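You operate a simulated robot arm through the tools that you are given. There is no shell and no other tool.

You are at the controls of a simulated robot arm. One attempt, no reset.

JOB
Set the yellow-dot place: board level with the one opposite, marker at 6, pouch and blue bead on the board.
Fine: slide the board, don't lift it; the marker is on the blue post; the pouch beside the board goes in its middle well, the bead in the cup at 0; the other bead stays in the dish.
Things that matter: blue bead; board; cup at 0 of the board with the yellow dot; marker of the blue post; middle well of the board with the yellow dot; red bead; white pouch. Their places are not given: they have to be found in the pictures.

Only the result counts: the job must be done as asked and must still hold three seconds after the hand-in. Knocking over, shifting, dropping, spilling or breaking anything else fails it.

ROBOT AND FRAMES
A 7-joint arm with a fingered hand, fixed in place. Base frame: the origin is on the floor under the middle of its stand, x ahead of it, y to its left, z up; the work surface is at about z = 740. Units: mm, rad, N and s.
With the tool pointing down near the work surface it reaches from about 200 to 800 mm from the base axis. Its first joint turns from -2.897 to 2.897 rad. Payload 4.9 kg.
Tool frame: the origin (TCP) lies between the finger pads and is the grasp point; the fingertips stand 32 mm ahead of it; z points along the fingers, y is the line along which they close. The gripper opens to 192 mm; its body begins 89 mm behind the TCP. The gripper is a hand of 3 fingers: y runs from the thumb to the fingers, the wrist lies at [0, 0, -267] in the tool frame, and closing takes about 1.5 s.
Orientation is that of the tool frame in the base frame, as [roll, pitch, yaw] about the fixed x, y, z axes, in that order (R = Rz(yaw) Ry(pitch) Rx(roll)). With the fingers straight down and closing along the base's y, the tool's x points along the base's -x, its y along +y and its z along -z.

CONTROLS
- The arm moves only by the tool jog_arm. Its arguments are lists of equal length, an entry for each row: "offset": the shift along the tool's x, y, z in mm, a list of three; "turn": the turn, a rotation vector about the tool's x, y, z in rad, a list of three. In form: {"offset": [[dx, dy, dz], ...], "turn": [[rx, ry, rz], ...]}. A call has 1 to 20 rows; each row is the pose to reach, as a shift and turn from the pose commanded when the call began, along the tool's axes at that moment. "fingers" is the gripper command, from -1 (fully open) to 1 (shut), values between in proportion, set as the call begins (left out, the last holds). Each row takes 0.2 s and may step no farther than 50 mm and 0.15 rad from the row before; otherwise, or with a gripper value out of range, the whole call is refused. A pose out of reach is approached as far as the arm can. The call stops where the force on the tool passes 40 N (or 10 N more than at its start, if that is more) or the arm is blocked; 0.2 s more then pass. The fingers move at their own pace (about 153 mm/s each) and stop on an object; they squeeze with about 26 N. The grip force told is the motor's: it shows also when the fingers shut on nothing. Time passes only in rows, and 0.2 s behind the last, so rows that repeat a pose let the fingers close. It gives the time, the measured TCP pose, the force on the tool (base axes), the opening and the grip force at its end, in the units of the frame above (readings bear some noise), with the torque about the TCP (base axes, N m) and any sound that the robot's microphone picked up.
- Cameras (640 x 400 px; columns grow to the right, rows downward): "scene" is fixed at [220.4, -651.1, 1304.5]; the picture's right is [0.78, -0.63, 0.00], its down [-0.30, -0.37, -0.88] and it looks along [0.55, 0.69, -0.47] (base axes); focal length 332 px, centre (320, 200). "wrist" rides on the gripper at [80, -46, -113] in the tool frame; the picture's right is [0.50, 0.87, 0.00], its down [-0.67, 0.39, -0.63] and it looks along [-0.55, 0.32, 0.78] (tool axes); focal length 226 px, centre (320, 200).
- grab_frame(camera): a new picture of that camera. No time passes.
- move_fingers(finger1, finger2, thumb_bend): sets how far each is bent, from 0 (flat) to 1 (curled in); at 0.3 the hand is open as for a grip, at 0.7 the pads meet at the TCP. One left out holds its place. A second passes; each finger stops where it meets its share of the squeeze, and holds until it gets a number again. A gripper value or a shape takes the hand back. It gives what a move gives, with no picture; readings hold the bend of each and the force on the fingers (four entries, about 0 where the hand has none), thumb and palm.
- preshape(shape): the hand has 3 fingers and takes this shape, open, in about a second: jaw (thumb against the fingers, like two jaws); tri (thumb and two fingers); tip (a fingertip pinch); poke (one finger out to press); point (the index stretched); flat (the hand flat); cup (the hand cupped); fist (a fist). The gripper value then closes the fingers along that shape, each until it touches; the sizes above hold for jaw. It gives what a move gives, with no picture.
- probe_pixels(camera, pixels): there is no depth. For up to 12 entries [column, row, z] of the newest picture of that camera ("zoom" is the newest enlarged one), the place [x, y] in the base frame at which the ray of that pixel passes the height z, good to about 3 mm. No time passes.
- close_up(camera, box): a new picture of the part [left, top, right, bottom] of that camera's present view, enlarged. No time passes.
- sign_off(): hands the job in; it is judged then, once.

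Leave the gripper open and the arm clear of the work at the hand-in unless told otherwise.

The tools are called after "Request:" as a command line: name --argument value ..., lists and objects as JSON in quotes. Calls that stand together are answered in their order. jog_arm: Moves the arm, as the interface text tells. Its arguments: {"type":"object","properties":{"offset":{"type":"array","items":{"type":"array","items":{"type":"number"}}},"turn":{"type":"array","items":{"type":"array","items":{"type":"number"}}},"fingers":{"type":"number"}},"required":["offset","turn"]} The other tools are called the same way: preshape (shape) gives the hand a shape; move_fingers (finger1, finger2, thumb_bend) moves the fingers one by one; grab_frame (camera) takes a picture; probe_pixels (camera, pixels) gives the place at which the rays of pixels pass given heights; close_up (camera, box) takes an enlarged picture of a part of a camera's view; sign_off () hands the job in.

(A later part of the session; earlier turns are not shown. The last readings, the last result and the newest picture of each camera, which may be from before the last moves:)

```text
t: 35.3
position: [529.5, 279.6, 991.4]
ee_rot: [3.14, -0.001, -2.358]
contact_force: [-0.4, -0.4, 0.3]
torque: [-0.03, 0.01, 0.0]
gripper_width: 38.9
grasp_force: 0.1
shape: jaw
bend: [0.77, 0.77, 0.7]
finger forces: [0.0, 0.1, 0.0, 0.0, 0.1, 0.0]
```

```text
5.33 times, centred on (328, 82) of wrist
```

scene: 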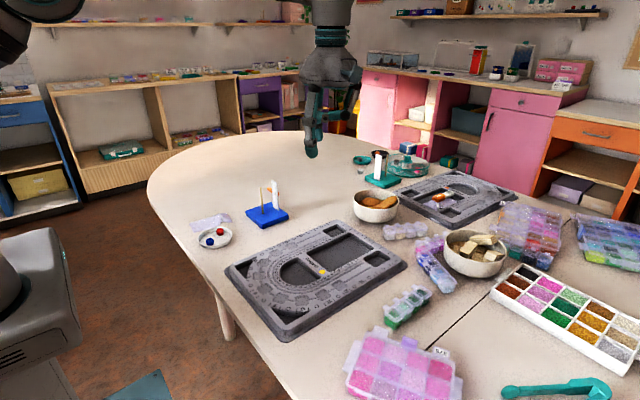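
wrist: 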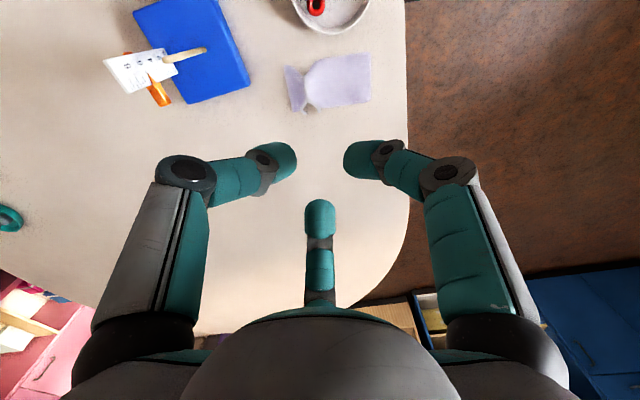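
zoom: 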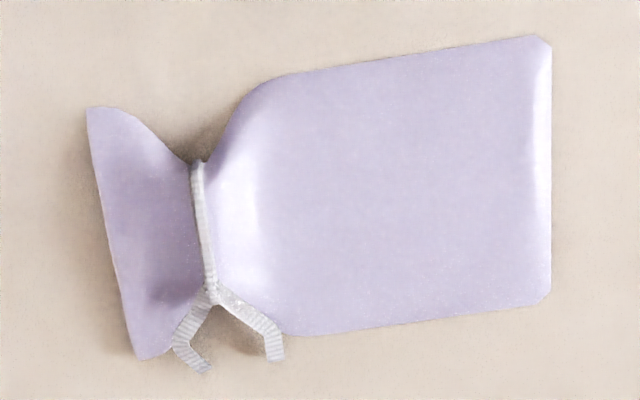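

I'll triangulate the height of the neck string (scene (221.1,217.3), wrist (306.0,87.6)) and of the body's middle.

Request:
probe_pixels --camera "scene" --pixels '[[221.07, 217.25, 745], [221.07, 217.25, 755], [221.07, 217.25, 765], [216.8, 219.6, 745], [225.1, 214.5, 755]]'

Request:
probe_pixels --camera "wrist" --pixels '[[306.05, 87.63, 745], [306.05, 87.63, 755], [306.05, 87.63, 765]]'

```text
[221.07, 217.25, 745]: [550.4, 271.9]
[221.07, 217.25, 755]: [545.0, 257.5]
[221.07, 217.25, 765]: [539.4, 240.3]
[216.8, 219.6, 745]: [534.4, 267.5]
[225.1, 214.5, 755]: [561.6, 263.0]
```

```text
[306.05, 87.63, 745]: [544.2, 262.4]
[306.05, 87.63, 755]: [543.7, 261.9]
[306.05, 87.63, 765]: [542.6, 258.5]
```

The neck string's top is at z≈752, so the neck is about 13 mm thick and 33 mm wide. I'll pinch the neck from both sides with the two fingers, thumb curled over the body, tool y along the pouch axis. First I'll turn the hand 2.51 rad in the air and move above the neck.

Request:
move_fingers --finger1 0.56 --finger2 0.56 --thumb_bend 1.0

Request:
jog_arm --offset '[[0, 0, 0], [0, 0, 0], [0, 0, 0], [0, 0, 0], [0, 0, 0], [0, 0, 0], [0, 0, 0], [0, 0, 0], [0, 0, 0], [0, 0, 0], [0, 0, 0], [0, 0, 0], [0, 0, 0], [0, 0, 0], [0, 0, 0], [0, 0, 0], [0, 0, 0], [0, 0, 0]]' --turn '[[0, 0, 0.14], [0, 0, 0.28], [0, 0, 0.42], [0, 0, 0.56], [0, 0, 0.7], [0, 0, 0.84], [0, 0, 0.98], [0, 0, 1.12], [0, 0, 1.26], [0, 0, 1.4], [0, 0, 1.54], [0, 0, 1.68], [0, 0, 1.82], [0, 0, 1.96], [0, 0, 2.1], [0, 0, 2.24], [0, 0, 2.38], [0, 0, 2.508]]'

Request:
grab_frame --camera "wrist"

Request:
close_up --camera "scene" --box '[170, 90, 310, 250]'

```text
t: 36.3
position: [528.8, 279.9, 990.9]
ee_rot: [3.141, -0.001, -2.358]
contact_force: [-0.2, 0.1, 0.2]
torque: [-0.02, 0.01, -0.02]
gripper_width: 60.3
grasp_force: 0.1
shape: fingers
bend: [0.56, 0.56, 1.0]
finger forces: [0.0, 0.1, 0.1, 0.0, 0.0, 0.1]
```

```text
t: 40.1
position: [529.1, 278.3, 990.4]
ee_rot: [3.14, -0.001, 1.415]
contact_force: [-1.2, -0.4, -0.2]
torque: [0.01, 0.0, 0.02]
gripper_width: 59.8
grasp_force: 0.1
shape: fingers
bend: [0.56, 0.56, 1.0]
finger forces: [0.0, 0.0, 0.1, 0.0, 0.0, 0.1]
```

```text
taken
```

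wrist: 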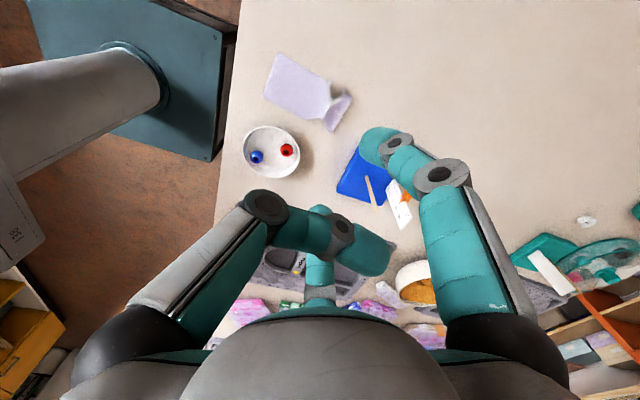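

```text
2.50 times, centred on (240, 170) of scene
```

zoom: 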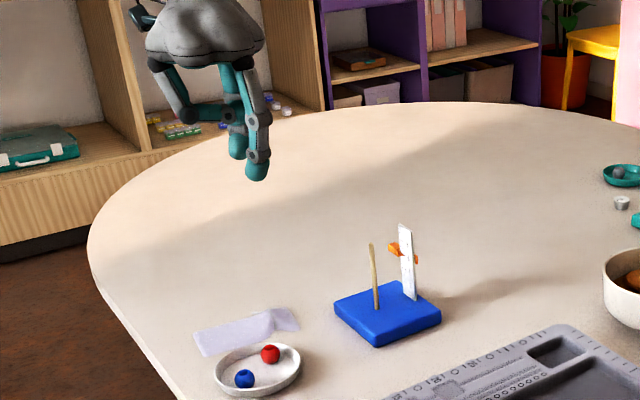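

The turn is done and this view shows the pouch and dish well. I'll zoom for the fingertip positions and the pouch outline.

Request:
close_up --camera "scene" --box '[190, 110, 250, 175]'

Request:
close_up --camera "wrist" --box '[230, 40, 430, 190]'

```text
6.15 times, centred on (220, 142) of scene
```

zoom: 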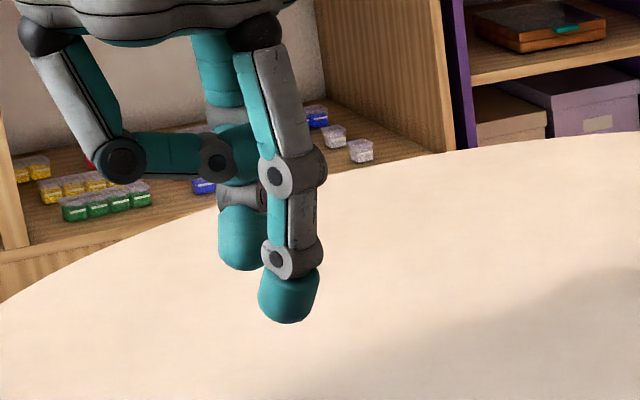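

```text
2.67 times, centred on (330, 115) of wrist
```

zoom: 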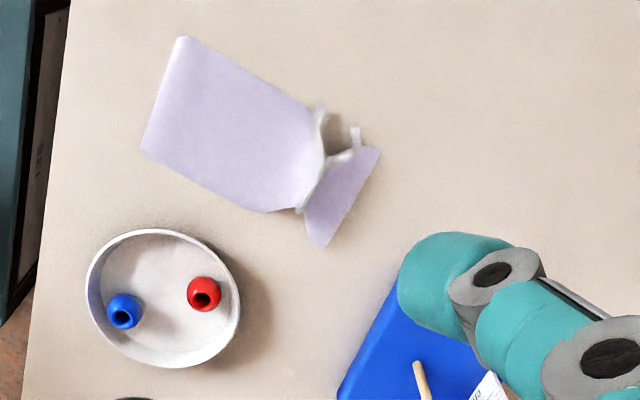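

Request:
probe_pixels --camera "zoom" --pixels '[[328, 152, 747], [300, 210, 747], [314, 181, 752], [183, 38, 742], [145, 152, 742], [378, 150, 745], [322, 246, 745], [125, 312, 757], [204, 294, 757], [163, 230, 755], [163, 367, 755], [86, 280, 755]]'

Request:
probe_pixels --camera "scene" --pixels '[[214.8, 161.5, 960], [214.8, 161.5, 950], [214.8, 161.5, 940], [207.3, 153.1, 960], [207.3, 153.1, 950], [207.3, 153.1, 940]]'

Request:
probe_pixels --camera "wrist" --pixels '[[370, 148, 960], [370, 148, 950], [370, 148, 940]]'

```text
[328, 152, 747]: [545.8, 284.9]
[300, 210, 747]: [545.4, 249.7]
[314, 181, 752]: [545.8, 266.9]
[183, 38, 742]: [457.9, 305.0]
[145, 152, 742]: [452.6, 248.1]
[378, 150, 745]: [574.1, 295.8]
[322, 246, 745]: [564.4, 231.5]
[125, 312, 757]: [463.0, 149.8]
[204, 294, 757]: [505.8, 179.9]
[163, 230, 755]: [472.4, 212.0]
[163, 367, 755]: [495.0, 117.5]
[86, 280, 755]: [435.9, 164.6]
```

```text
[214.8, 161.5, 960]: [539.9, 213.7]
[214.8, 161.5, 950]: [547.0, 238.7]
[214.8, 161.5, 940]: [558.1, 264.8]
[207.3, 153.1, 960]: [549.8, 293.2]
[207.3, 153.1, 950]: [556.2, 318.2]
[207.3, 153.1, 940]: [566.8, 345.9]
```

```text
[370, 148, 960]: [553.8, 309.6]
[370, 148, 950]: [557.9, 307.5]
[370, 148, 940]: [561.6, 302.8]
```

Fingertips are at lateral ±38.5, 22 mm along tool y, about 39 mm ahead. The neck centre is ≈(545,265), so the TCP should be at ≈(528.5,267). I'll descend to TCP z 800 and check.

Request:
jog_arm --offset '[[-2.2, 0.2, 40], [-4.5, 0.4, 80], [-6.7, 0.7, 120], [-9, 0.9, 160], [-11.2, 1.1, 190]]' --turn '[[0, 0, 0], [0, 0, 0], [0, 0, 0], [0, 0, 0], [0, 0, 0]]'

Request:
close_up --camera "scene" --box '[180, 180, 260, 250]'

Request:
grab_frame --camera "wrist"

```text
t: 41.3
position: [527.9, 269.4, 801.6]
ee_rot: [3.139, -0.002, 1.418]
contact_force: [0.2, -0.5, 0.7]
torque: [-0.01, 0.04, -0.03]
gripper_width: 60.1
grasp_force: 0.0
shape: fingers
bend: [0.56, 0.56, 1.0]
finger forces: [0.0, 0.0, 0.0, 0.0, 0.1, 0.0]
```

```text
5.71 times, centred on (220, 215) of scene
```

zoom: 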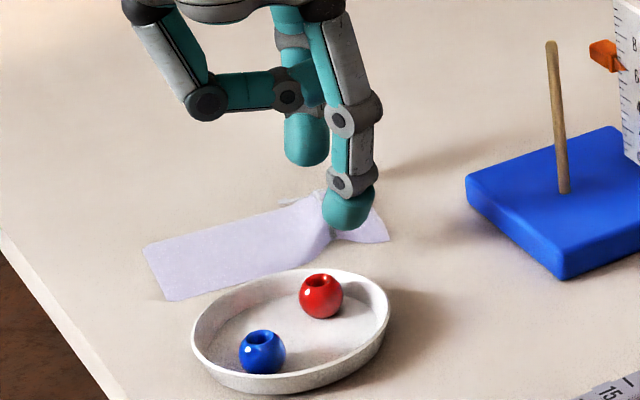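

```text
taken
```

wrist: 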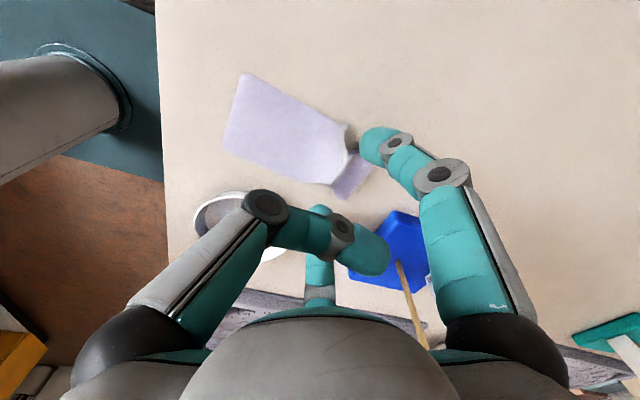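

Both fingers straddle the neck. I'll descend 14 mm in small rows.

Request:
jog_arm --offset '[[0, 0, 4], [0, 0, 8], [0, 0, 11], [0, 0, 14]]' --turn '[[0, 0, 0], [0, 0, 0], [0, 0, 0], [0, 0, 0]]'

Request:
close_up --camera "scene" --box '[195, 195, 255, 240]'

Request:
close_up --camera "wrist" --box '[220, 60, 420, 220]'

```text
t: 42.3
position: [527.8, 268.1, 787.2]
ee_rot: [3.141, 0.001, 1.415]
contact_force: [0.5, 1.0, 1.2]
torque: [-0.01, -0.01, 0.0]
gripper_width: 60.2
grasp_force: 0.0
shape: fingers
bend: [0.56, 0.56, 1.0]
finger forces: [0.0, 0.0, 0.0, 0.1, 0.1, 0.0]
```

```text
8.89 times, centred on (225, 218) of scene
```

zoom: 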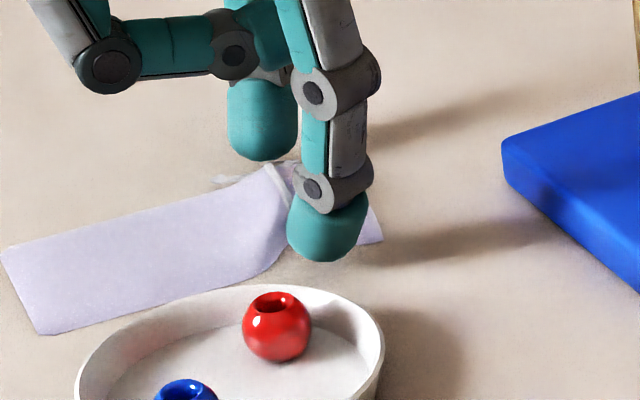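

```text
2.50 times, centred on (320, 140) of wrist
```

zoom: 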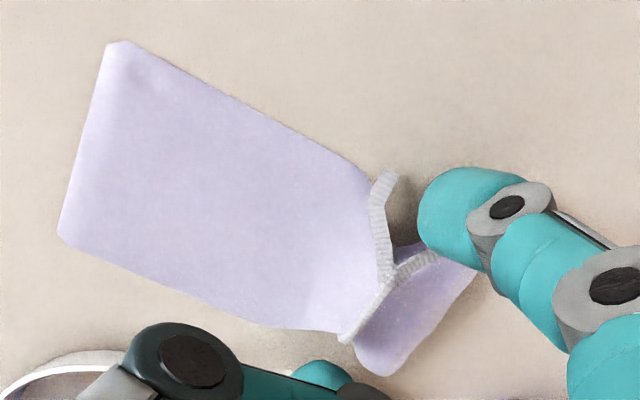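

I'll probe where the neck lies relative to the finger in this zoom.

Request:
probe_pixels --camera "zoom" --pixels '[[388, 250, 752], [345, 338, 747], [385, 285, 752], [400, 250, 745], [445, 220, 750], [440, 225, 755], [115, 45, 742], [62, 235, 742], [365, 372, 745], [465, 290, 745]]'

```text
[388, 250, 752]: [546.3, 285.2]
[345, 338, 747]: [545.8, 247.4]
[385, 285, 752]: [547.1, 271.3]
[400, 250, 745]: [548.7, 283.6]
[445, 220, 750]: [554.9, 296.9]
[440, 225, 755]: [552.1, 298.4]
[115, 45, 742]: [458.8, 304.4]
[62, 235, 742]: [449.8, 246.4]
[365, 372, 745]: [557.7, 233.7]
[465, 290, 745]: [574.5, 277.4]
```

The fingers are within about 3 mm of the neck line. I'll lower 5 mm more gently.

Request:
jog_arm --offset '[[0, 0, 1.5], [0, 0, 3], [0, 0, 4], [0, 0, 5]]' --turn '[[0, 0, 0], [0, 0, 0], [0, 0, 0], [0, 0, 0]]'

Request:
close_up --camera "scene" --box '[195, 195, 255, 240]'

```text
t: 43.3
position: [528.2, 269.0, 782.6]
ee_rot: [3.14, 0.0, 1.418]
contact_force: [0.6, -0.5, 1.0]
torque: [-0.02, 0.02, -0.02]
gripper_width: 60.0
grasp_force: 0.6
shape: fingers
bend: [0.56, 0.56, 1.0]
finger forces: [0.5, 0.7, 0.0, 0.0, 0.0, 0.0]
```

```text
8.89 times, centred on (225, 218) of scene
```

zoom: 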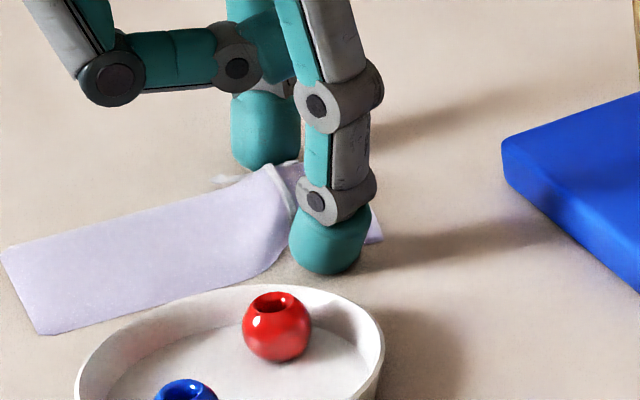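

The fingertips are at table level with a light touch (0.5–0.7 N). I'll close both fingers on the neck.

Request:
move_fingers --finger1 0.7 --finger2 0.7

Request:
close_up --camera "scene" --box '[195, 195, 255, 240]'

Request:
close_up --camera "wrist" --box '[220, 60, 420, 220]'

```text
t: 44.3
position: [528.8, 268.1, 781.5]
ee_rot: [-3.141, 0.0, 1.419]
contact_force: [-0.2, -0.5, -0.2]
torque: [0.01, -0.02, 0.03]
gripper_width: 55.6
grasp_force: 8.4
shape: fingers
bend: [0.64, 0.64, 1.0]
finger forces: [8.3, 8.2, 0.0, 0.1, 0.1, 0.1]
```

```text
8.89 times, centred on (225, 218) of scene
```

zoom: 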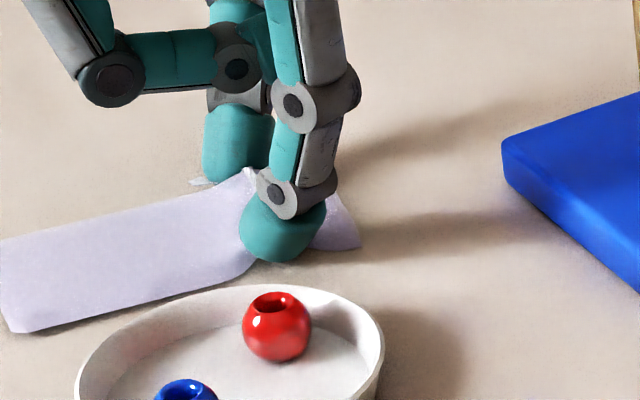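

```text
2.50 times, centred on (320, 140) of wrist
```

zoom: 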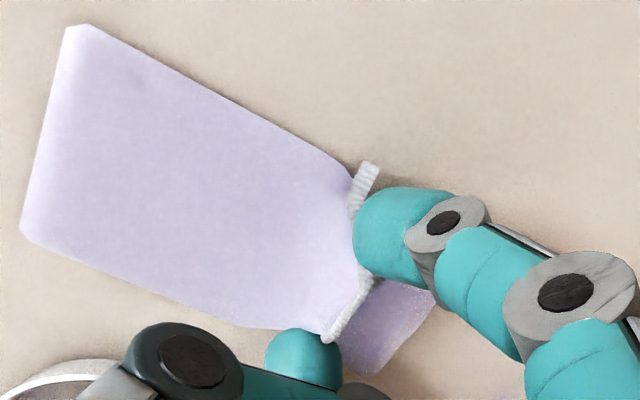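

Both fingers hold the neck with about 8.3 N each. I'll lift 15 mm and check.

Request:
jog_arm --offset '[[0, 0, -5], [0, 0, -10], [0, 0, -15], [0, 0, -15]]' --turn '[[0, 0, 0], [0, 0, 0], [0, 0, 0], [0, 0, 0]]'

Request:
close_up --camera "scene" --box '[185, 190, 255, 245]'

Request:
close_up --camera "wrist" --box '[200, 40, 420, 220]'

```text
t: 45.3
position: [528.4, 268.4, 797.3]
ee_rot: [-3.142, 0.001, 1.417]
contact_force: [-0.2, 0.6, -0.5]
torque: [0.0, -0.02, 0.03]
gripper_width: 55.3
grasp_force: 7.9
shape: fingers
bend: [0.64, 0.64, 1.0]
finger forces: [8.4, 8.4, 0.0, 0.0, 0.0, 0.0]
```

```text
7.27 times, centred on (220, 218) of scene
```

zoom: 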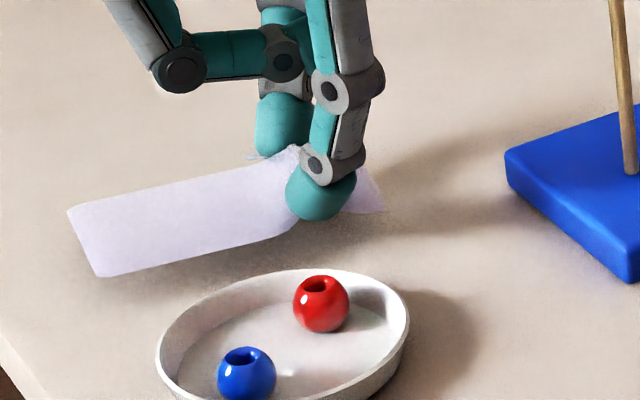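

```text
2.22 times, centred on (310, 130) of wrist
```

zoom: 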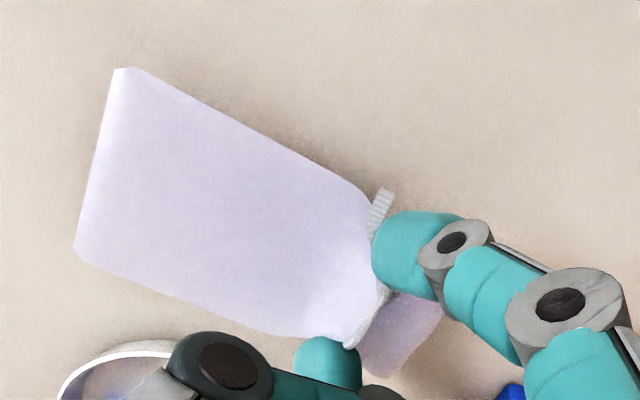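

The pouch lifts nicely and stays nearly level. I'll raise it 155 mm so it clears the post before travelling.

Request:
jog_arm --offset '[[0, 0, -20], [0, 0, -50], [0, 0, -85], [0, 0, -120], [0, 0, -155]]' --turn '[[0, 0, 0], [0, 0, 0], [0, 0, 0], [0, 0, 0], [0, 0, 0]]'

Request:
grab_frame --camera "wrist"

Request:
grab_frame --camera "scene"

```text
t: 46.5
position: [530.0, 268.1, 951.0]
ee_rot: [-3.14, 0.002, 1.418]
contact_force: [0.2, -0.7, -1.1]
torque: [0.02, -0.06, 0.02]
gripper_width: 55.5
grasp_force: 8.5
shape: fingers
bend: [0.64, 0.64, 1.0]
finger forces: [8.3, 8.4, 0.1, 0.0, 0.0, 0.0]
```

```text
taken
```

wrist: 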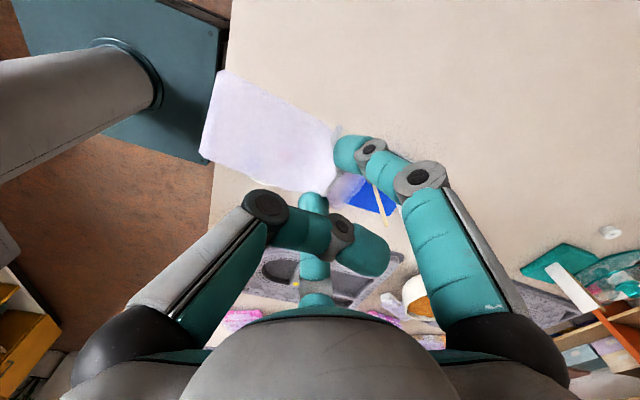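

```text
taken
```

scene: 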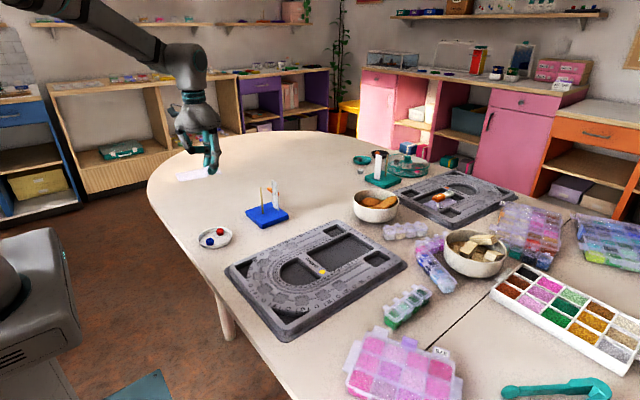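

The pouch is held firmly. I'll probe its axis in hand at z≈915: flat end corners (228,72) and (202,158), neck around (337,160).

Request:
close_up --camera "wrist" --box '[190, 50, 420, 220]'

Request:
probe_pixels --camera "wrist" --pixels '[[228, 72, 912], [202, 158, 912], [228, 72, 918], [202, 158, 918], [300, 192, 915], [335, 122, 915], [337, 165, 920]]'

Request:
close_up --camera "scene" --box '[165, 110, 245, 190]'

```text
2.35 times, centred on (305, 135) of wrist
```

zoom: 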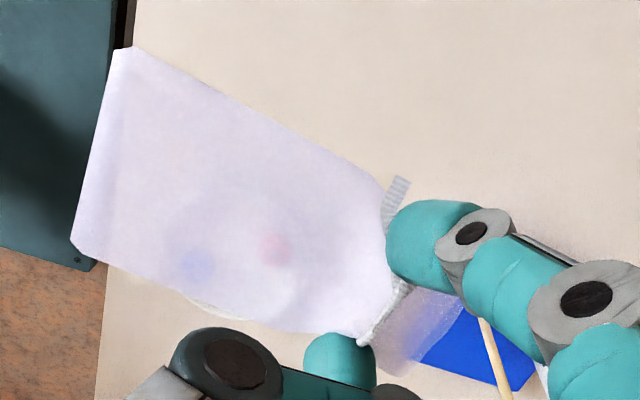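

```text
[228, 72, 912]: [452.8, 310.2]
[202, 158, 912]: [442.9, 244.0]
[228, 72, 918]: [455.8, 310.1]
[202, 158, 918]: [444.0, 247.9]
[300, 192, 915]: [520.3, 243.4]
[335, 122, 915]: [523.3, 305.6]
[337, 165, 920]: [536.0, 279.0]
```

```text
5.00 times, centred on (205, 150) of scene
```

zoom: 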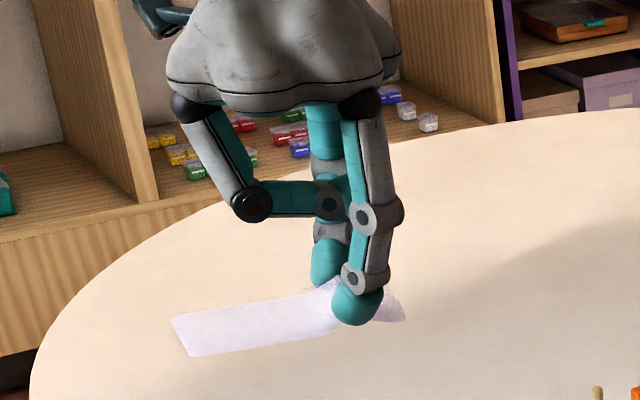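

The pouch angle is about −0.14 rad. I'll carry it to above the rect well (TCP ≈(733,−115)), turning +0.125 rad so it lies along the well.

Request:
jog_arm --offset '[[-34.7, 25.9, 0], [-69.5, 51.8, 0], [-104.2, 77.6, 0], [-139, 103.5, 0], [-173.7, 129.4, 0], [-208.5, 155.3, 0], [-243.2, 181.2, 0], [-278, 207, 0], [-312.7, 232.9, 0], [-347.5, 258.8, 0]]' --turn '[[0, 0, -0.0125], [0, 0, -0.025], [0, 0, -0.0375], [0, 0, -0.05], [0, 0, -0.0625], [0, 0, -0.075], [0, 0, -0.0875], [0, 0, -0.1], [0, 0, -0.1125], [0, 0, -0.125]]'

Request:
grab_frame --camera "wrist"

Request:
close_up --camera "scene" --box '[230, 130, 420, 310]'

```text
t: 48.7
position: [731.9, -114.6, 952.1]
ee_rot: [-3.14, 0.0, 1.542]
contact_force: [0.7, -0.1, -0.2]
torque: [-0.02, 0.0, 0.05]
gripper_width: 55.4
grasp_force: 8.5
shape: fingers
bend: [0.64, 0.64, 1.0]
finger forces: [8.3, 8.2, 0.0, 0.1, 0.1, 0.0]
```

```text
taken
```

wrist: 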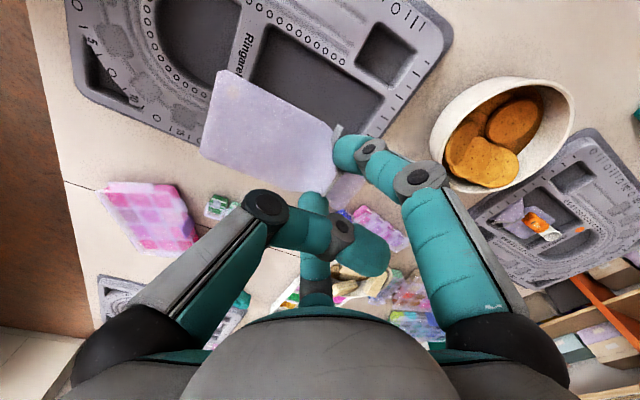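

```text
2.22 times, centred on (325, 220) of scene
```

zoom: 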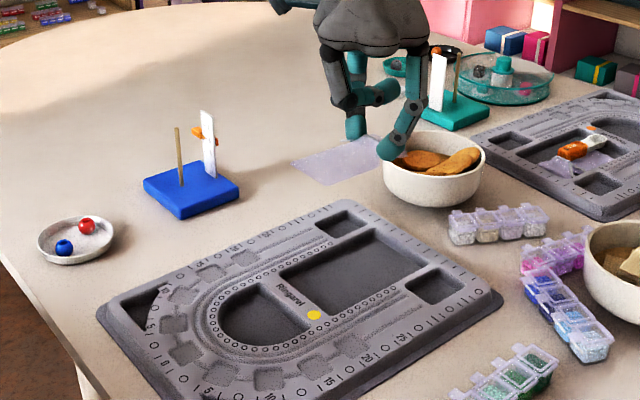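

The pouch hangs over the well. I'll descend to TCP z≈830 and check the alignment.

Request:
jog_arm --offset '[[0, 0, 40], [0, 0, 80], [0, 0, 105], [0, 0, 122]]' --turn '[[0, 0, 0], [0, 0, 0], [0, 0, 0], [0, 0, 0]]'

Request:
close_up --camera "wrist" --box '[160, 0, 440, 230]'

Request:
close_up --camera "scene" --box '[280, 180, 420, 290]'

```text
t: 49.7
position: [731.8, -115.9, 828.1]
ee_rot: [-3.141, 0.0, 1.543]
contact_force: [1.4, 0.2, 0.0]
torque: [-0.03, 0.02, 0.0]
gripper_width: 55.7
grasp_force: 8.3
shape: fingers
bend: [0.64, 0.64, 1.0]
finger forces: [8.3, 8.2, 0.0, 0.1, 0.1, 0.1]
```

```text
1.74 times, centred on (300, 115) of wrist
```

zoom: 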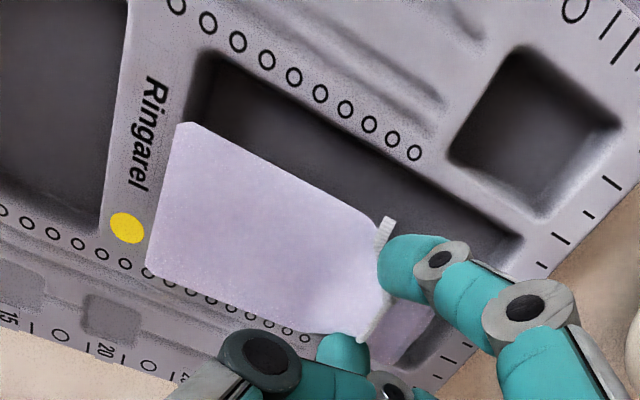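

```text
3.64 times, centred on (350, 235) of scene
```

zoom: 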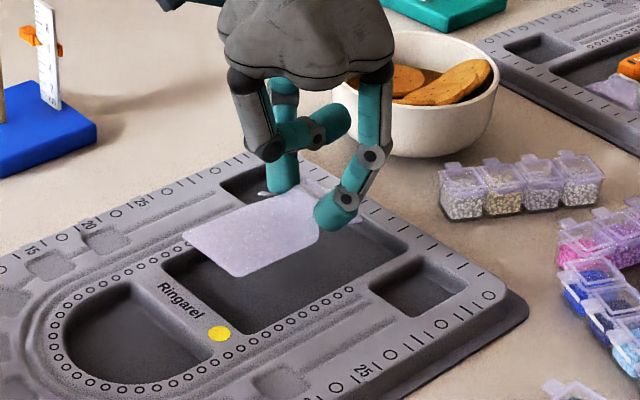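

I'll probe the pouch corners at its own height (≈787) and the well corners at 760 to check real clearance.

Request:
probe_pixels --camera "wrist" --pixels '[[222.4, 70.8, 788], [201.1, 155.2, 788], [336, 124, 788], [300, 192, 788], [226.4, 31, 760], [395, 138, 760]]'

Request:
probe_pixels --camera "zoom" --pixels '[[185, 235, 787], [232, 277, 787], [163, 262, 760], [243, 333, 760], [408, 243, 760], [352, 290, 760]]'

```text
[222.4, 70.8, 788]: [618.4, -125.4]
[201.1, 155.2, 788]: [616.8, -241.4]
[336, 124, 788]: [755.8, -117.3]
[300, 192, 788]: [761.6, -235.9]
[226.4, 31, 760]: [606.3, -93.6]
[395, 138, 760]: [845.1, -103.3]
```

```text
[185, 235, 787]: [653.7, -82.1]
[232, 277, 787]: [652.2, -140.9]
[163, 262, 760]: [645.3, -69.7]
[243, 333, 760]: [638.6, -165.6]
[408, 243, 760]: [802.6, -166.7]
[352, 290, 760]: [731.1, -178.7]
```

The pouch flat end is at x≈653, y −82 to −141, inside the well (x 641–800, y −165 to −68). I'll lower 32 mm slowly.

Request:
jog_arm --offset '[[0, 0, 8], [0, 0, 16], [0, 0, 22], [0, 0, 26], [0, 0, 29], [0, 0, 32]]' --turn '[[0, 0, 0], [0, 0, 0], [0, 0, 0], [0, 0, 0], [0, 0, 0], [0, 0, 0]]'

Request:
close_up --camera "wrist" --box '[160, 0, 440, 230]'

Request:
close_up --camera "scene" --box '[300, 200, 400, 280]'

```text
t: 51.1
position: [732.8, -115.7, 797.6]
ee_rot: [-3.14, 0.001, 1.543]
contact_force: [0.3, -0.2, 0.3]
torque: [0.01, 0.0, -0.02]
gripper_width: 55.6
grasp_force: 8.5
shape: fingers
bend: [0.64, 0.64, 1.0]
finger forces: [8.3, 8.3, 0.0, 0.0, 0.0, 0.1]
```

```text
1.74 times, centred on (300, 115) of wrist
```

zoom: 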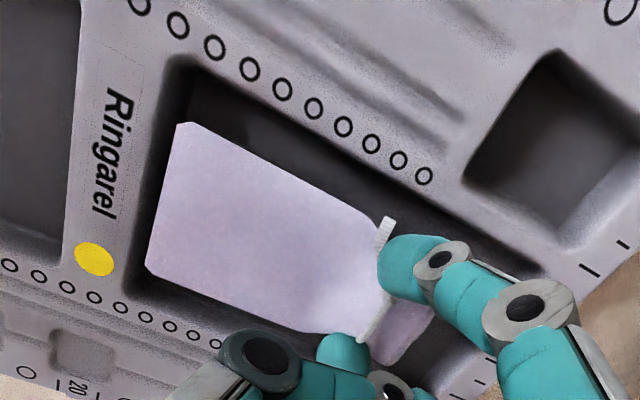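

```text
5.00 times, centred on (350, 240) of scene
```

zoom: 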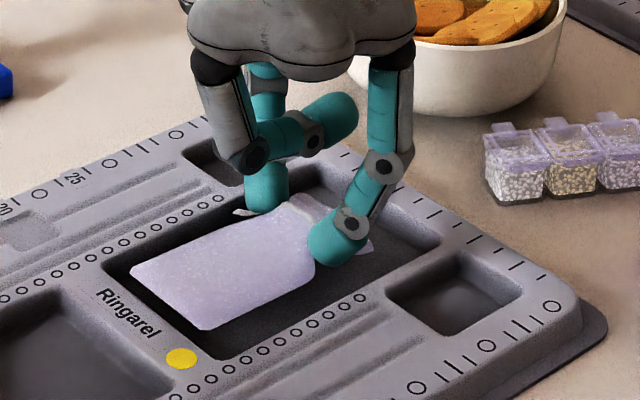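

The pouch is inside the well outline, nearly at the floor. I'll lower 5 mm more.

Request:
jog_arm --offset '[[0, 0, 1.5], [0, 0, 3], [0, 0, 5]]' --turn '[[0, 0, 0], [0, 0, 0], [0, 0, 0]]'

Request:
close_up --camera "scene" --box '[300, 200, 400, 280]'

```text
t: 51.9
position: [732.0, -115.4, 793.4]
ee_rot: [3.142, 0.0, 1.542]
contact_force: [0.3, 0.4, -0.4]
torque: [0.03, 0.0, -0.03]
gripper_width: 55.6
grasp_force: 8.8
shape: fingers
bend: [0.64, 0.64, 1.0]
finger forces: [8.2, 8.2, 0.0, 0.1, 0.0, 0.0]
```

```text
5.00 times, centred on (350, 240) of scene
```

zoom: 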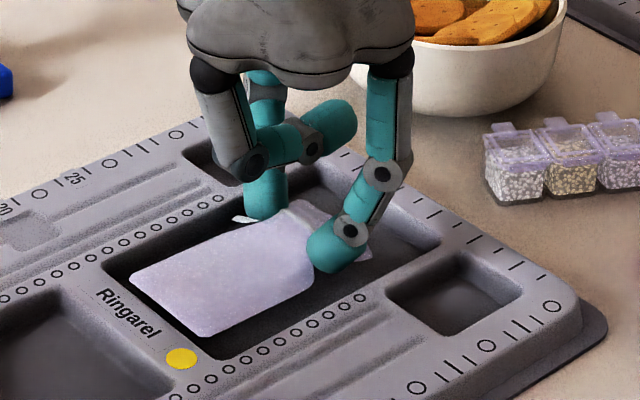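

One more 3 mm step down, then I'll open the fingers slightly.

Request:
jog_arm --offset '[[0, 0, 1], [0, 0, 2], [0, 0, 3]]' --turn '[[0, 0, 0], [0, 0, 0], [0, 0, 0]]'

Request:
move_fingers --finger1 0.6 --finger2 0.6

Request:
close_up --camera "scene" --box '[300, 200, 400, 280]'

Request:
close_up --camera "wrist" --box '[160, 0, 440, 230]'

```text
t: 52.7
position: [731.7, -115.6, 790.1]
ee_rot: [-3.141, 0.0, 1.543]
contact_force: [-1.4, 0.3, -0.3]
torque: [0.0, -0.02, 0.0]
gripper_width: 55.5
grasp_force: 7.9
shape: fingers
bend: [0.64, 0.64, 1.0]
finger forces: [8.3, 8.2, 0.0, 0.0, 0.0, 0.1]
```

```text
t: 53.7
position: [733.1, -115.2, 789.5]
ee_rot: [-3.141, 0.001, 1.543]
contact_force: [0.1, -0.5, 0.0]
torque: [0.01, 0.0, 0.0]
gripper_width: 56.1
grasp_force: 0.0
shape: fingers
bend: [0.6, 0.6, 1.0]
finger forces: [0.1, 0.1, 0.1, 0.0, 0.0, 0.0]
```

```text
5.00 times, centred on (350, 240) of scene
```

zoom: 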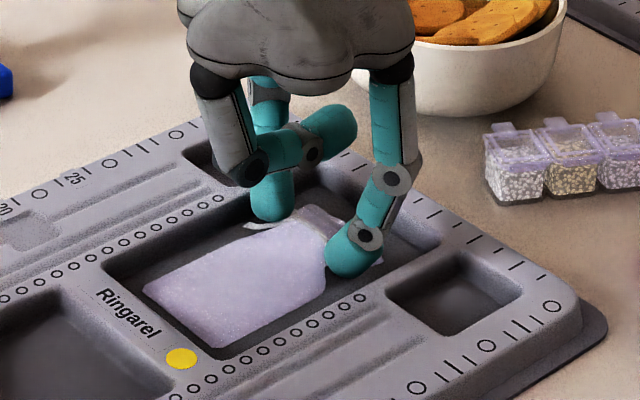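

```text
1.74 times, centred on (300, 115) of wrist
```

zoom: 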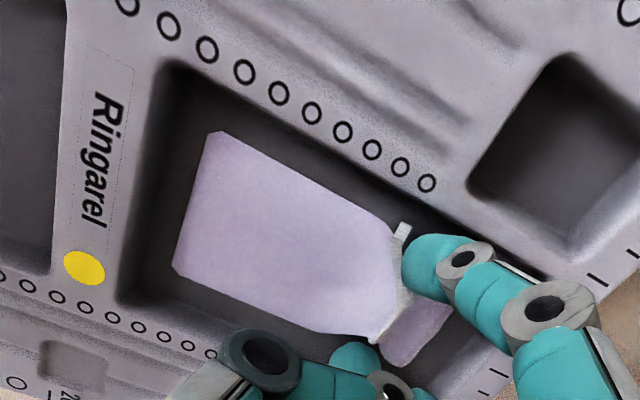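

The pouch has dropped onto the well floor and is free. I'll lift straight up.

Request:
jog_arm --offset '[[0, 0, -5], [0, 0, -12], [0, 0, -25], [0, 0, -55], [0, 0, -95], [0, 0, -135], [0, 0, -175]]' --turn '[[0, 0, 0], [0, 0, 0], [0, 0, 0], [0, 0, 0], [0, 0, 0], [0, 0, 0], [0, 0, 0]]'

Request:
grab_frame --camera "wrist"

Request:
close_up --camera "scene" --box '[240, 190, 420, 310]'

```text
t: 55.3
position: [730.6, -115.5, 964.1]
ee_rot: [-3.14, 0.002, 1.544]
contact_force: [-0.4, 0.7, -0.9]
torque: [0.02, -0.01, 0.04]
gripper_width: 56.0
grasp_force: 0.0
shape: fingers
bend: [0.6, 0.6, 1.0]
finger forces: [0.1, 0.0, 0.1, 0.0, 0.0, 0.0]
```

```text
taken
```

wrist: 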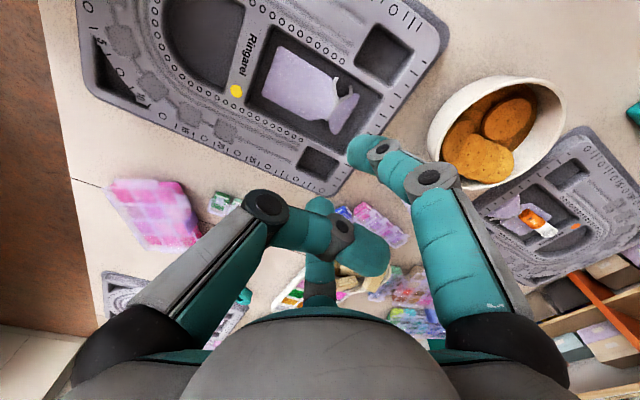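

```text
3.33 times, centred on (330, 250) of scene
```

zoom: 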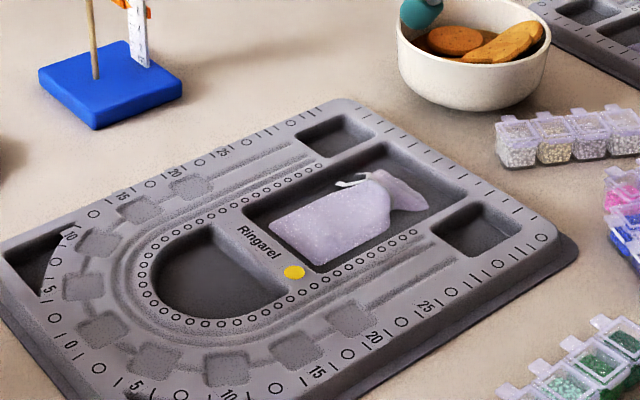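

The pouch lies fully in the middle well. Next is the blue bead. I'll move above the dish with the hand turned so that a two-finger pinch is tangential to the dish wall, and look down on it.

Request:
jog_arm --offset '[[29.6, -26.7, 2.7], [59.2, -53.3, 5.3], [88.7, -80, 8], [118.3, -106.7, 10.7], [147.9, -133.3, 13.3], [177.5, -160, 16], [207, -186.7, 18.7], [236.6, -213.3, 21.3], [266.2, -240, 24]]' --turn '[[0, 0, -0.069], [0, 0, -0.138], [0, 0, -0.207], [0, 0, -0.276], [0, 0, -0.344], [0, 0, -0.413], [0, 0, -0.482], [0, 0, -0.551], [0, 0, -0.62]]'

Request:
grab_frame --camera "wrist"

```text
t: 57.3
position: [498.3, 158.1, 940.8]
ee_rot: [-3.141, 0.001, 2.165]
contact_force: [-0.3, 0.8, 0.0]
torque: [-0.07, 0.0, 0.02]
gripper_width: 55.9
grasp_force: 0.1
shape: fingers
bend: [0.6, 0.6, 1.0]
finger forces: [0.1, 0.0, 0.0, 0.0, 0.0, 0.0]
```

```text
taken
```

wrist: 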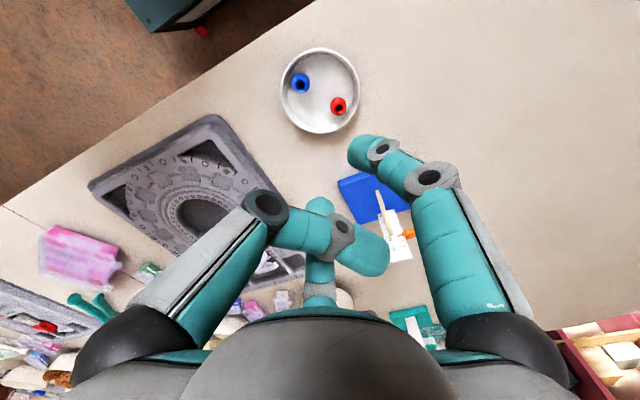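

The dish is clearly visible at (320,90). I'll zoom and probe bead and rim positions.

Request:
close_up --camera "wrist" --box '[265, 40, 375, 140]'

Request:
probe_pixels --camera "wrist" --pixels '[[300.5, 82, 760], [339, 105, 760], [320, 47.5, 755], [281, 88, 755], [360, 92, 755], [320, 133.5, 755]]'

```text
4.00 times, centred on (320, 90) of wrist
```

zoom: 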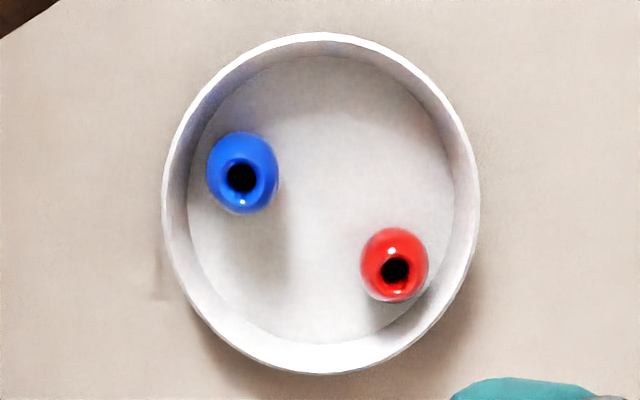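

```text
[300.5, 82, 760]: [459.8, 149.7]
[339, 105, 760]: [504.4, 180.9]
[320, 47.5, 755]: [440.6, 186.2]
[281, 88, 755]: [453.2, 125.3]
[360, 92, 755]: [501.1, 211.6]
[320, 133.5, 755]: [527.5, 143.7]
```

The blue bead is at ≈(460,149), only 4–8 mm from the dish wall. Dish centre ≈(480.5,167), outer radius 49. To judge how the fingers would fit, I'll set them to about bead-grip width (0.64) in the air and look at their profile, since the scene camera sees them side-on here.

Request:
move_fingers --finger1 0.64 --finger2 0.64 --thumb_bend 1.0

Request:
close_up --camera "scene" --box '[180, 110, 260, 190]'

Request:
close_up --camera "scene" --box '[188, 215, 243, 255]'

```text
t: 58.3
position: [498.9, 157.8, 941.9]
ee_rot: [-3.141, -0.001, 2.165]
contact_force: [0.4, 0.7, -1.1]
torque: [0.0, 0.01, -0.02]
gripper_width: 52.9
grasp_force: 0.1
shape: fingers
bend: [0.64, 0.64, 1.0]
finger forces: [0.0, 0.0, 0.0, 0.1, 0.1, 0.0]
```

```text
5.00 times, centred on (220, 150) of scene
```

zoom: 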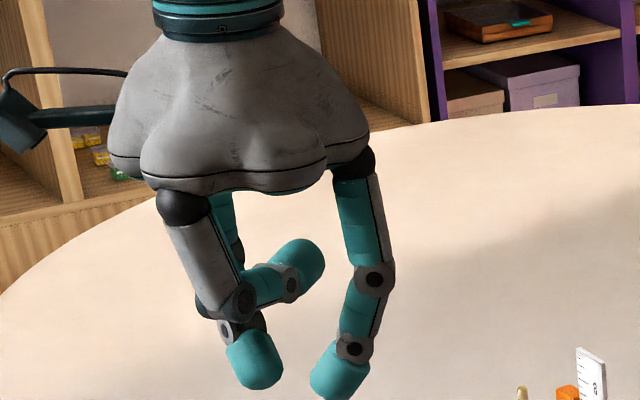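

```text
10.00 times, centred on (216, 235) of scene
```

zoom: 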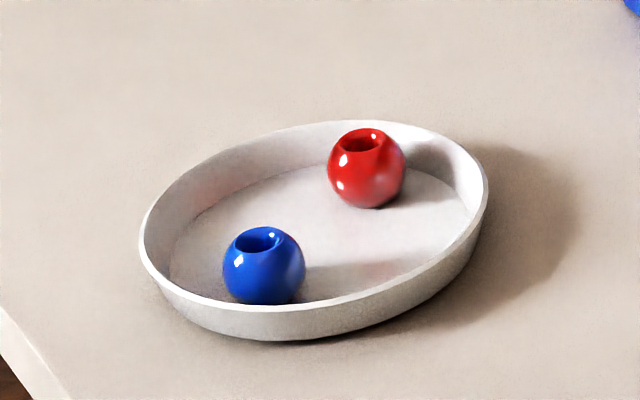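

At 0.64 the inner gap is about 15 mm, so the bead will be gripped near 0.63. I'll triangulate the tips: scene right (223,189.6), left (207.6,187.8).

Request:
probe_pixels --camera "scene" --pixels '[[223, 189.6, 900], [223, 189.6, 905], [223, 189.6, 910], [207.6, 187.8, 900], [207.6, 187.8, 905], [207.6, 187.8, 910]]'

Request:
close_up --camera "wrist" --box '[240, 100, 440, 260]'

```text
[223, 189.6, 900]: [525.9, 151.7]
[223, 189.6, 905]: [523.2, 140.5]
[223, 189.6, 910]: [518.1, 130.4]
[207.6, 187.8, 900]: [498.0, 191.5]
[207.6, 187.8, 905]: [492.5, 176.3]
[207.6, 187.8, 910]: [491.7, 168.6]
```

```text
2.50 times, centred on (340, 180) of wrist
```

zoom: 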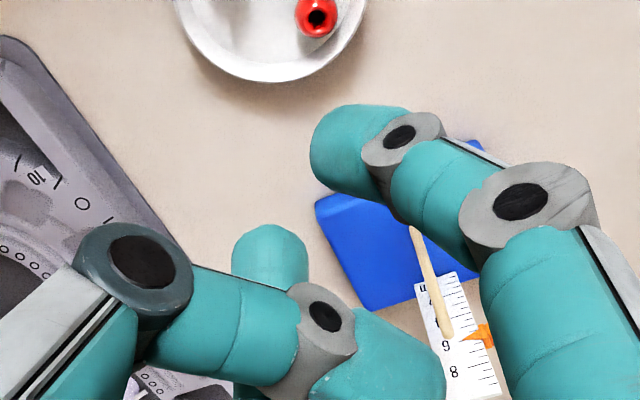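

Request:
probe_pixels --camera "scene" --pixels '[[210.4, 241.6, 750], [210.4, 241.6, 753.5], [210.4, 241.6, 757], [220.6, 231.8, 753.5]]'

Request:
probe_pixels --camera "wrist" --pixels '[[300.75, 83, 750], [300.75, 83, 753.5], [300.75, 83, 757], [300.5, 84.5, 764], [338.7, 106.3, 753.5]]'

```text
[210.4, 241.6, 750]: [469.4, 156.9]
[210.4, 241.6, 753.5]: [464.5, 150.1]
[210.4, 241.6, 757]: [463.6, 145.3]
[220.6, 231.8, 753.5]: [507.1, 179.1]
```

```text
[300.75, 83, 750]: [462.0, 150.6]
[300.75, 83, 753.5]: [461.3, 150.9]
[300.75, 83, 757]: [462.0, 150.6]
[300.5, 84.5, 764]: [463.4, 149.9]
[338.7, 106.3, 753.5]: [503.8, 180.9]
```

The blue bead is at ≈(462.5,150.3). I'll turn another −0.13 rad, open the fingers slightly to 0.615, and move to above the bead (TCP ≈(453.7,142.3,842)).

Request:
move_fingers --finger1 0.615 --finger2 0.615

Request:
jog_arm --offset '[[4, -15, 33], [8, -31, 66], [12.5, -46.1, 100]]' --turn '[[0, 0, -0.045], [0, 0, -0.09], [0, 0, -0.13]]'

Request:
grab_frame --camera "wrist"

Request:
close_up --camera "scene" --box '[170, 160, 270, 260]'

```text
t: 59.3
position: [498.5, 157.1, 940.7]
ee_rot: [-3.141, -0.001, 2.164]
contact_force: [0.8, 0.1, 0.0]
torque: [0.03, -0.02, -0.03]
gripper_width: 55.0
grasp_force: 0.1
shape: fingers
bend: [0.61, 0.61, 1.0]
finger forces: [0.0, 0.0, 0.1, 0.0, 0.1, 0.0]
```

```text
t: 60.1
position: [453.3, 141.5, 840.1]
ee_rot: [3.141, 0.001, 2.293]
contact_force: [-0.2, 0.5, 0.1]
torque: [-0.02, 0.02, 0.0]
gripper_width: 55.0
grasp_force: 0.0
shape: fingers
bend: [0.61, 0.61, 1.0]
finger forces: [0.0, 0.0, 0.0, 0.1, 0.0, 0.0]
```

```text
taken
```

wrist: 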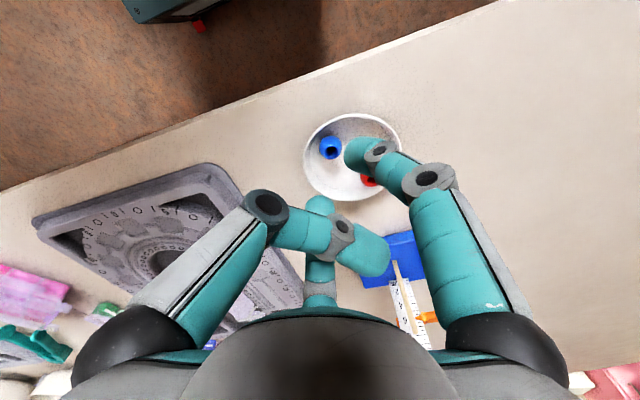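

```text
4.00 times, centred on (220, 210) of scene
```

zoom: 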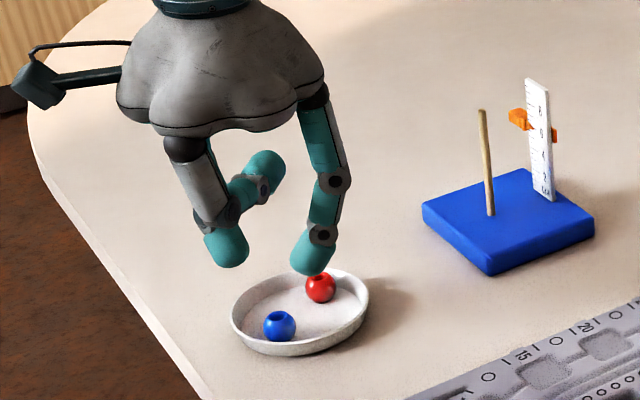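

I'll check the tips' midpoint against the bead: tips in this zoom at (228,266) and (310,274).

Request:
probe_pixels --camera "zoom" --pixels '[[230, 267, 801], [309, 274, 801], [230, 267, 798], [309, 274, 798], [280, 326, 753.5], [280, 326, 753.5]]'

Request:
close_up --camera "wrist" --box '[290, 100, 420, 220]'

```text
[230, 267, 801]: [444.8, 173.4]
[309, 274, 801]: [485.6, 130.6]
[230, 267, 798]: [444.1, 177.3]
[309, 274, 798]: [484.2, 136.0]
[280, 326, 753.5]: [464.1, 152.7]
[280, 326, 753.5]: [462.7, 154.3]
```

```text
3.33 times, centred on (355, 160) of wrist
```

zoom: 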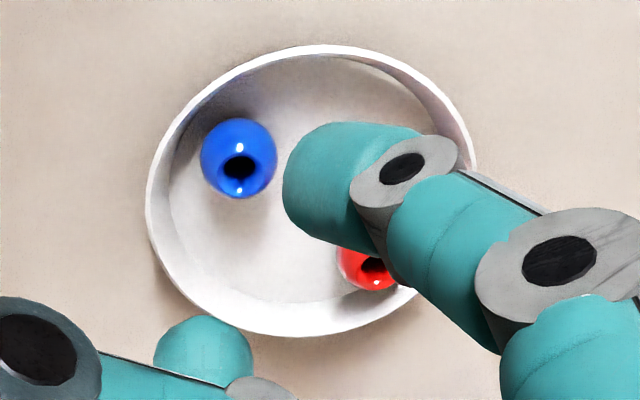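

The tips' midpoint (465,153) matches the bead within about 2 mm. I'll descend 42 mm to just above rim level.

Request:
jog_arm --offset '[[0, 0, 20], [0, 0, 33], [0, 0, 42]]' --turn '[[0, 0, 0], [0, 0, 0], [0, 0, 0]]'

Request:
move_fingers --finger1 0.622 --finger2 0.622

Request:
close_up --camera "wrist" --box '[270, 110, 410, 240]'

Request:
close_up --camera "scene" --box '[185, 200, 250, 255]'

```text
t: 60.9
position: [453.5, 141.6, 798.8]
ee_rot: [3.141, -0.001, 2.293]
contact_force: [0.4, -0.6, 0.8]
torque: [0.04, 0.01, 0.02]
gripper_width: 54.9
grasp_force: 0.1
shape: fingers
bend: [0.61, 0.61, 1.0]
finger forces: [0.1, 0.0, 0.0, 0.1, 0.0, 0.1]
```

```text
t: 61.9
position: [454.7, 143.4, 797.7]
ee_rot: [3.14, 0.001, 2.294]
contact_force: [0.7, -0.7, -0.2]
torque: [0.02, 0.0, 0.0]
gripper_width: 54.2
grasp_force: 0.1
shape: fingers
bend: [0.62, 0.62, 1.0]
finger forces: [0.0, 0.0, 0.1, 0.0, 0.0, 0.0]
```

```text
3.08 times, centred on (340, 175) of wrist
```

zoom: 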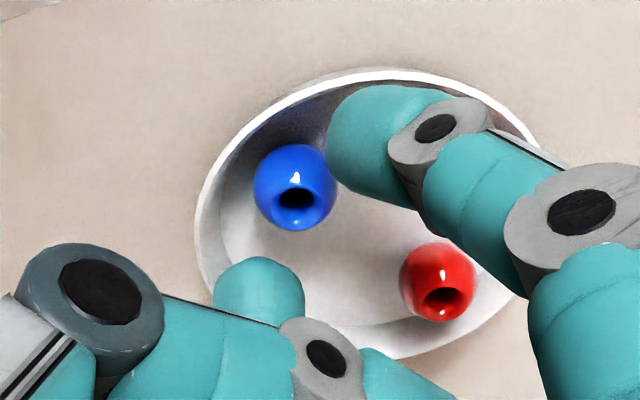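

```text
7.27 times, centred on (218, 228) of scene
```

zoom: 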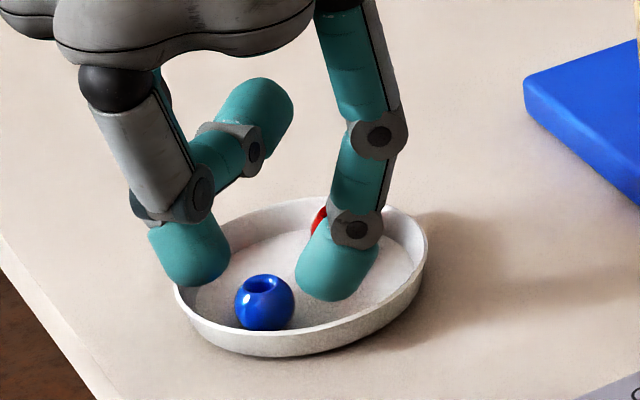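

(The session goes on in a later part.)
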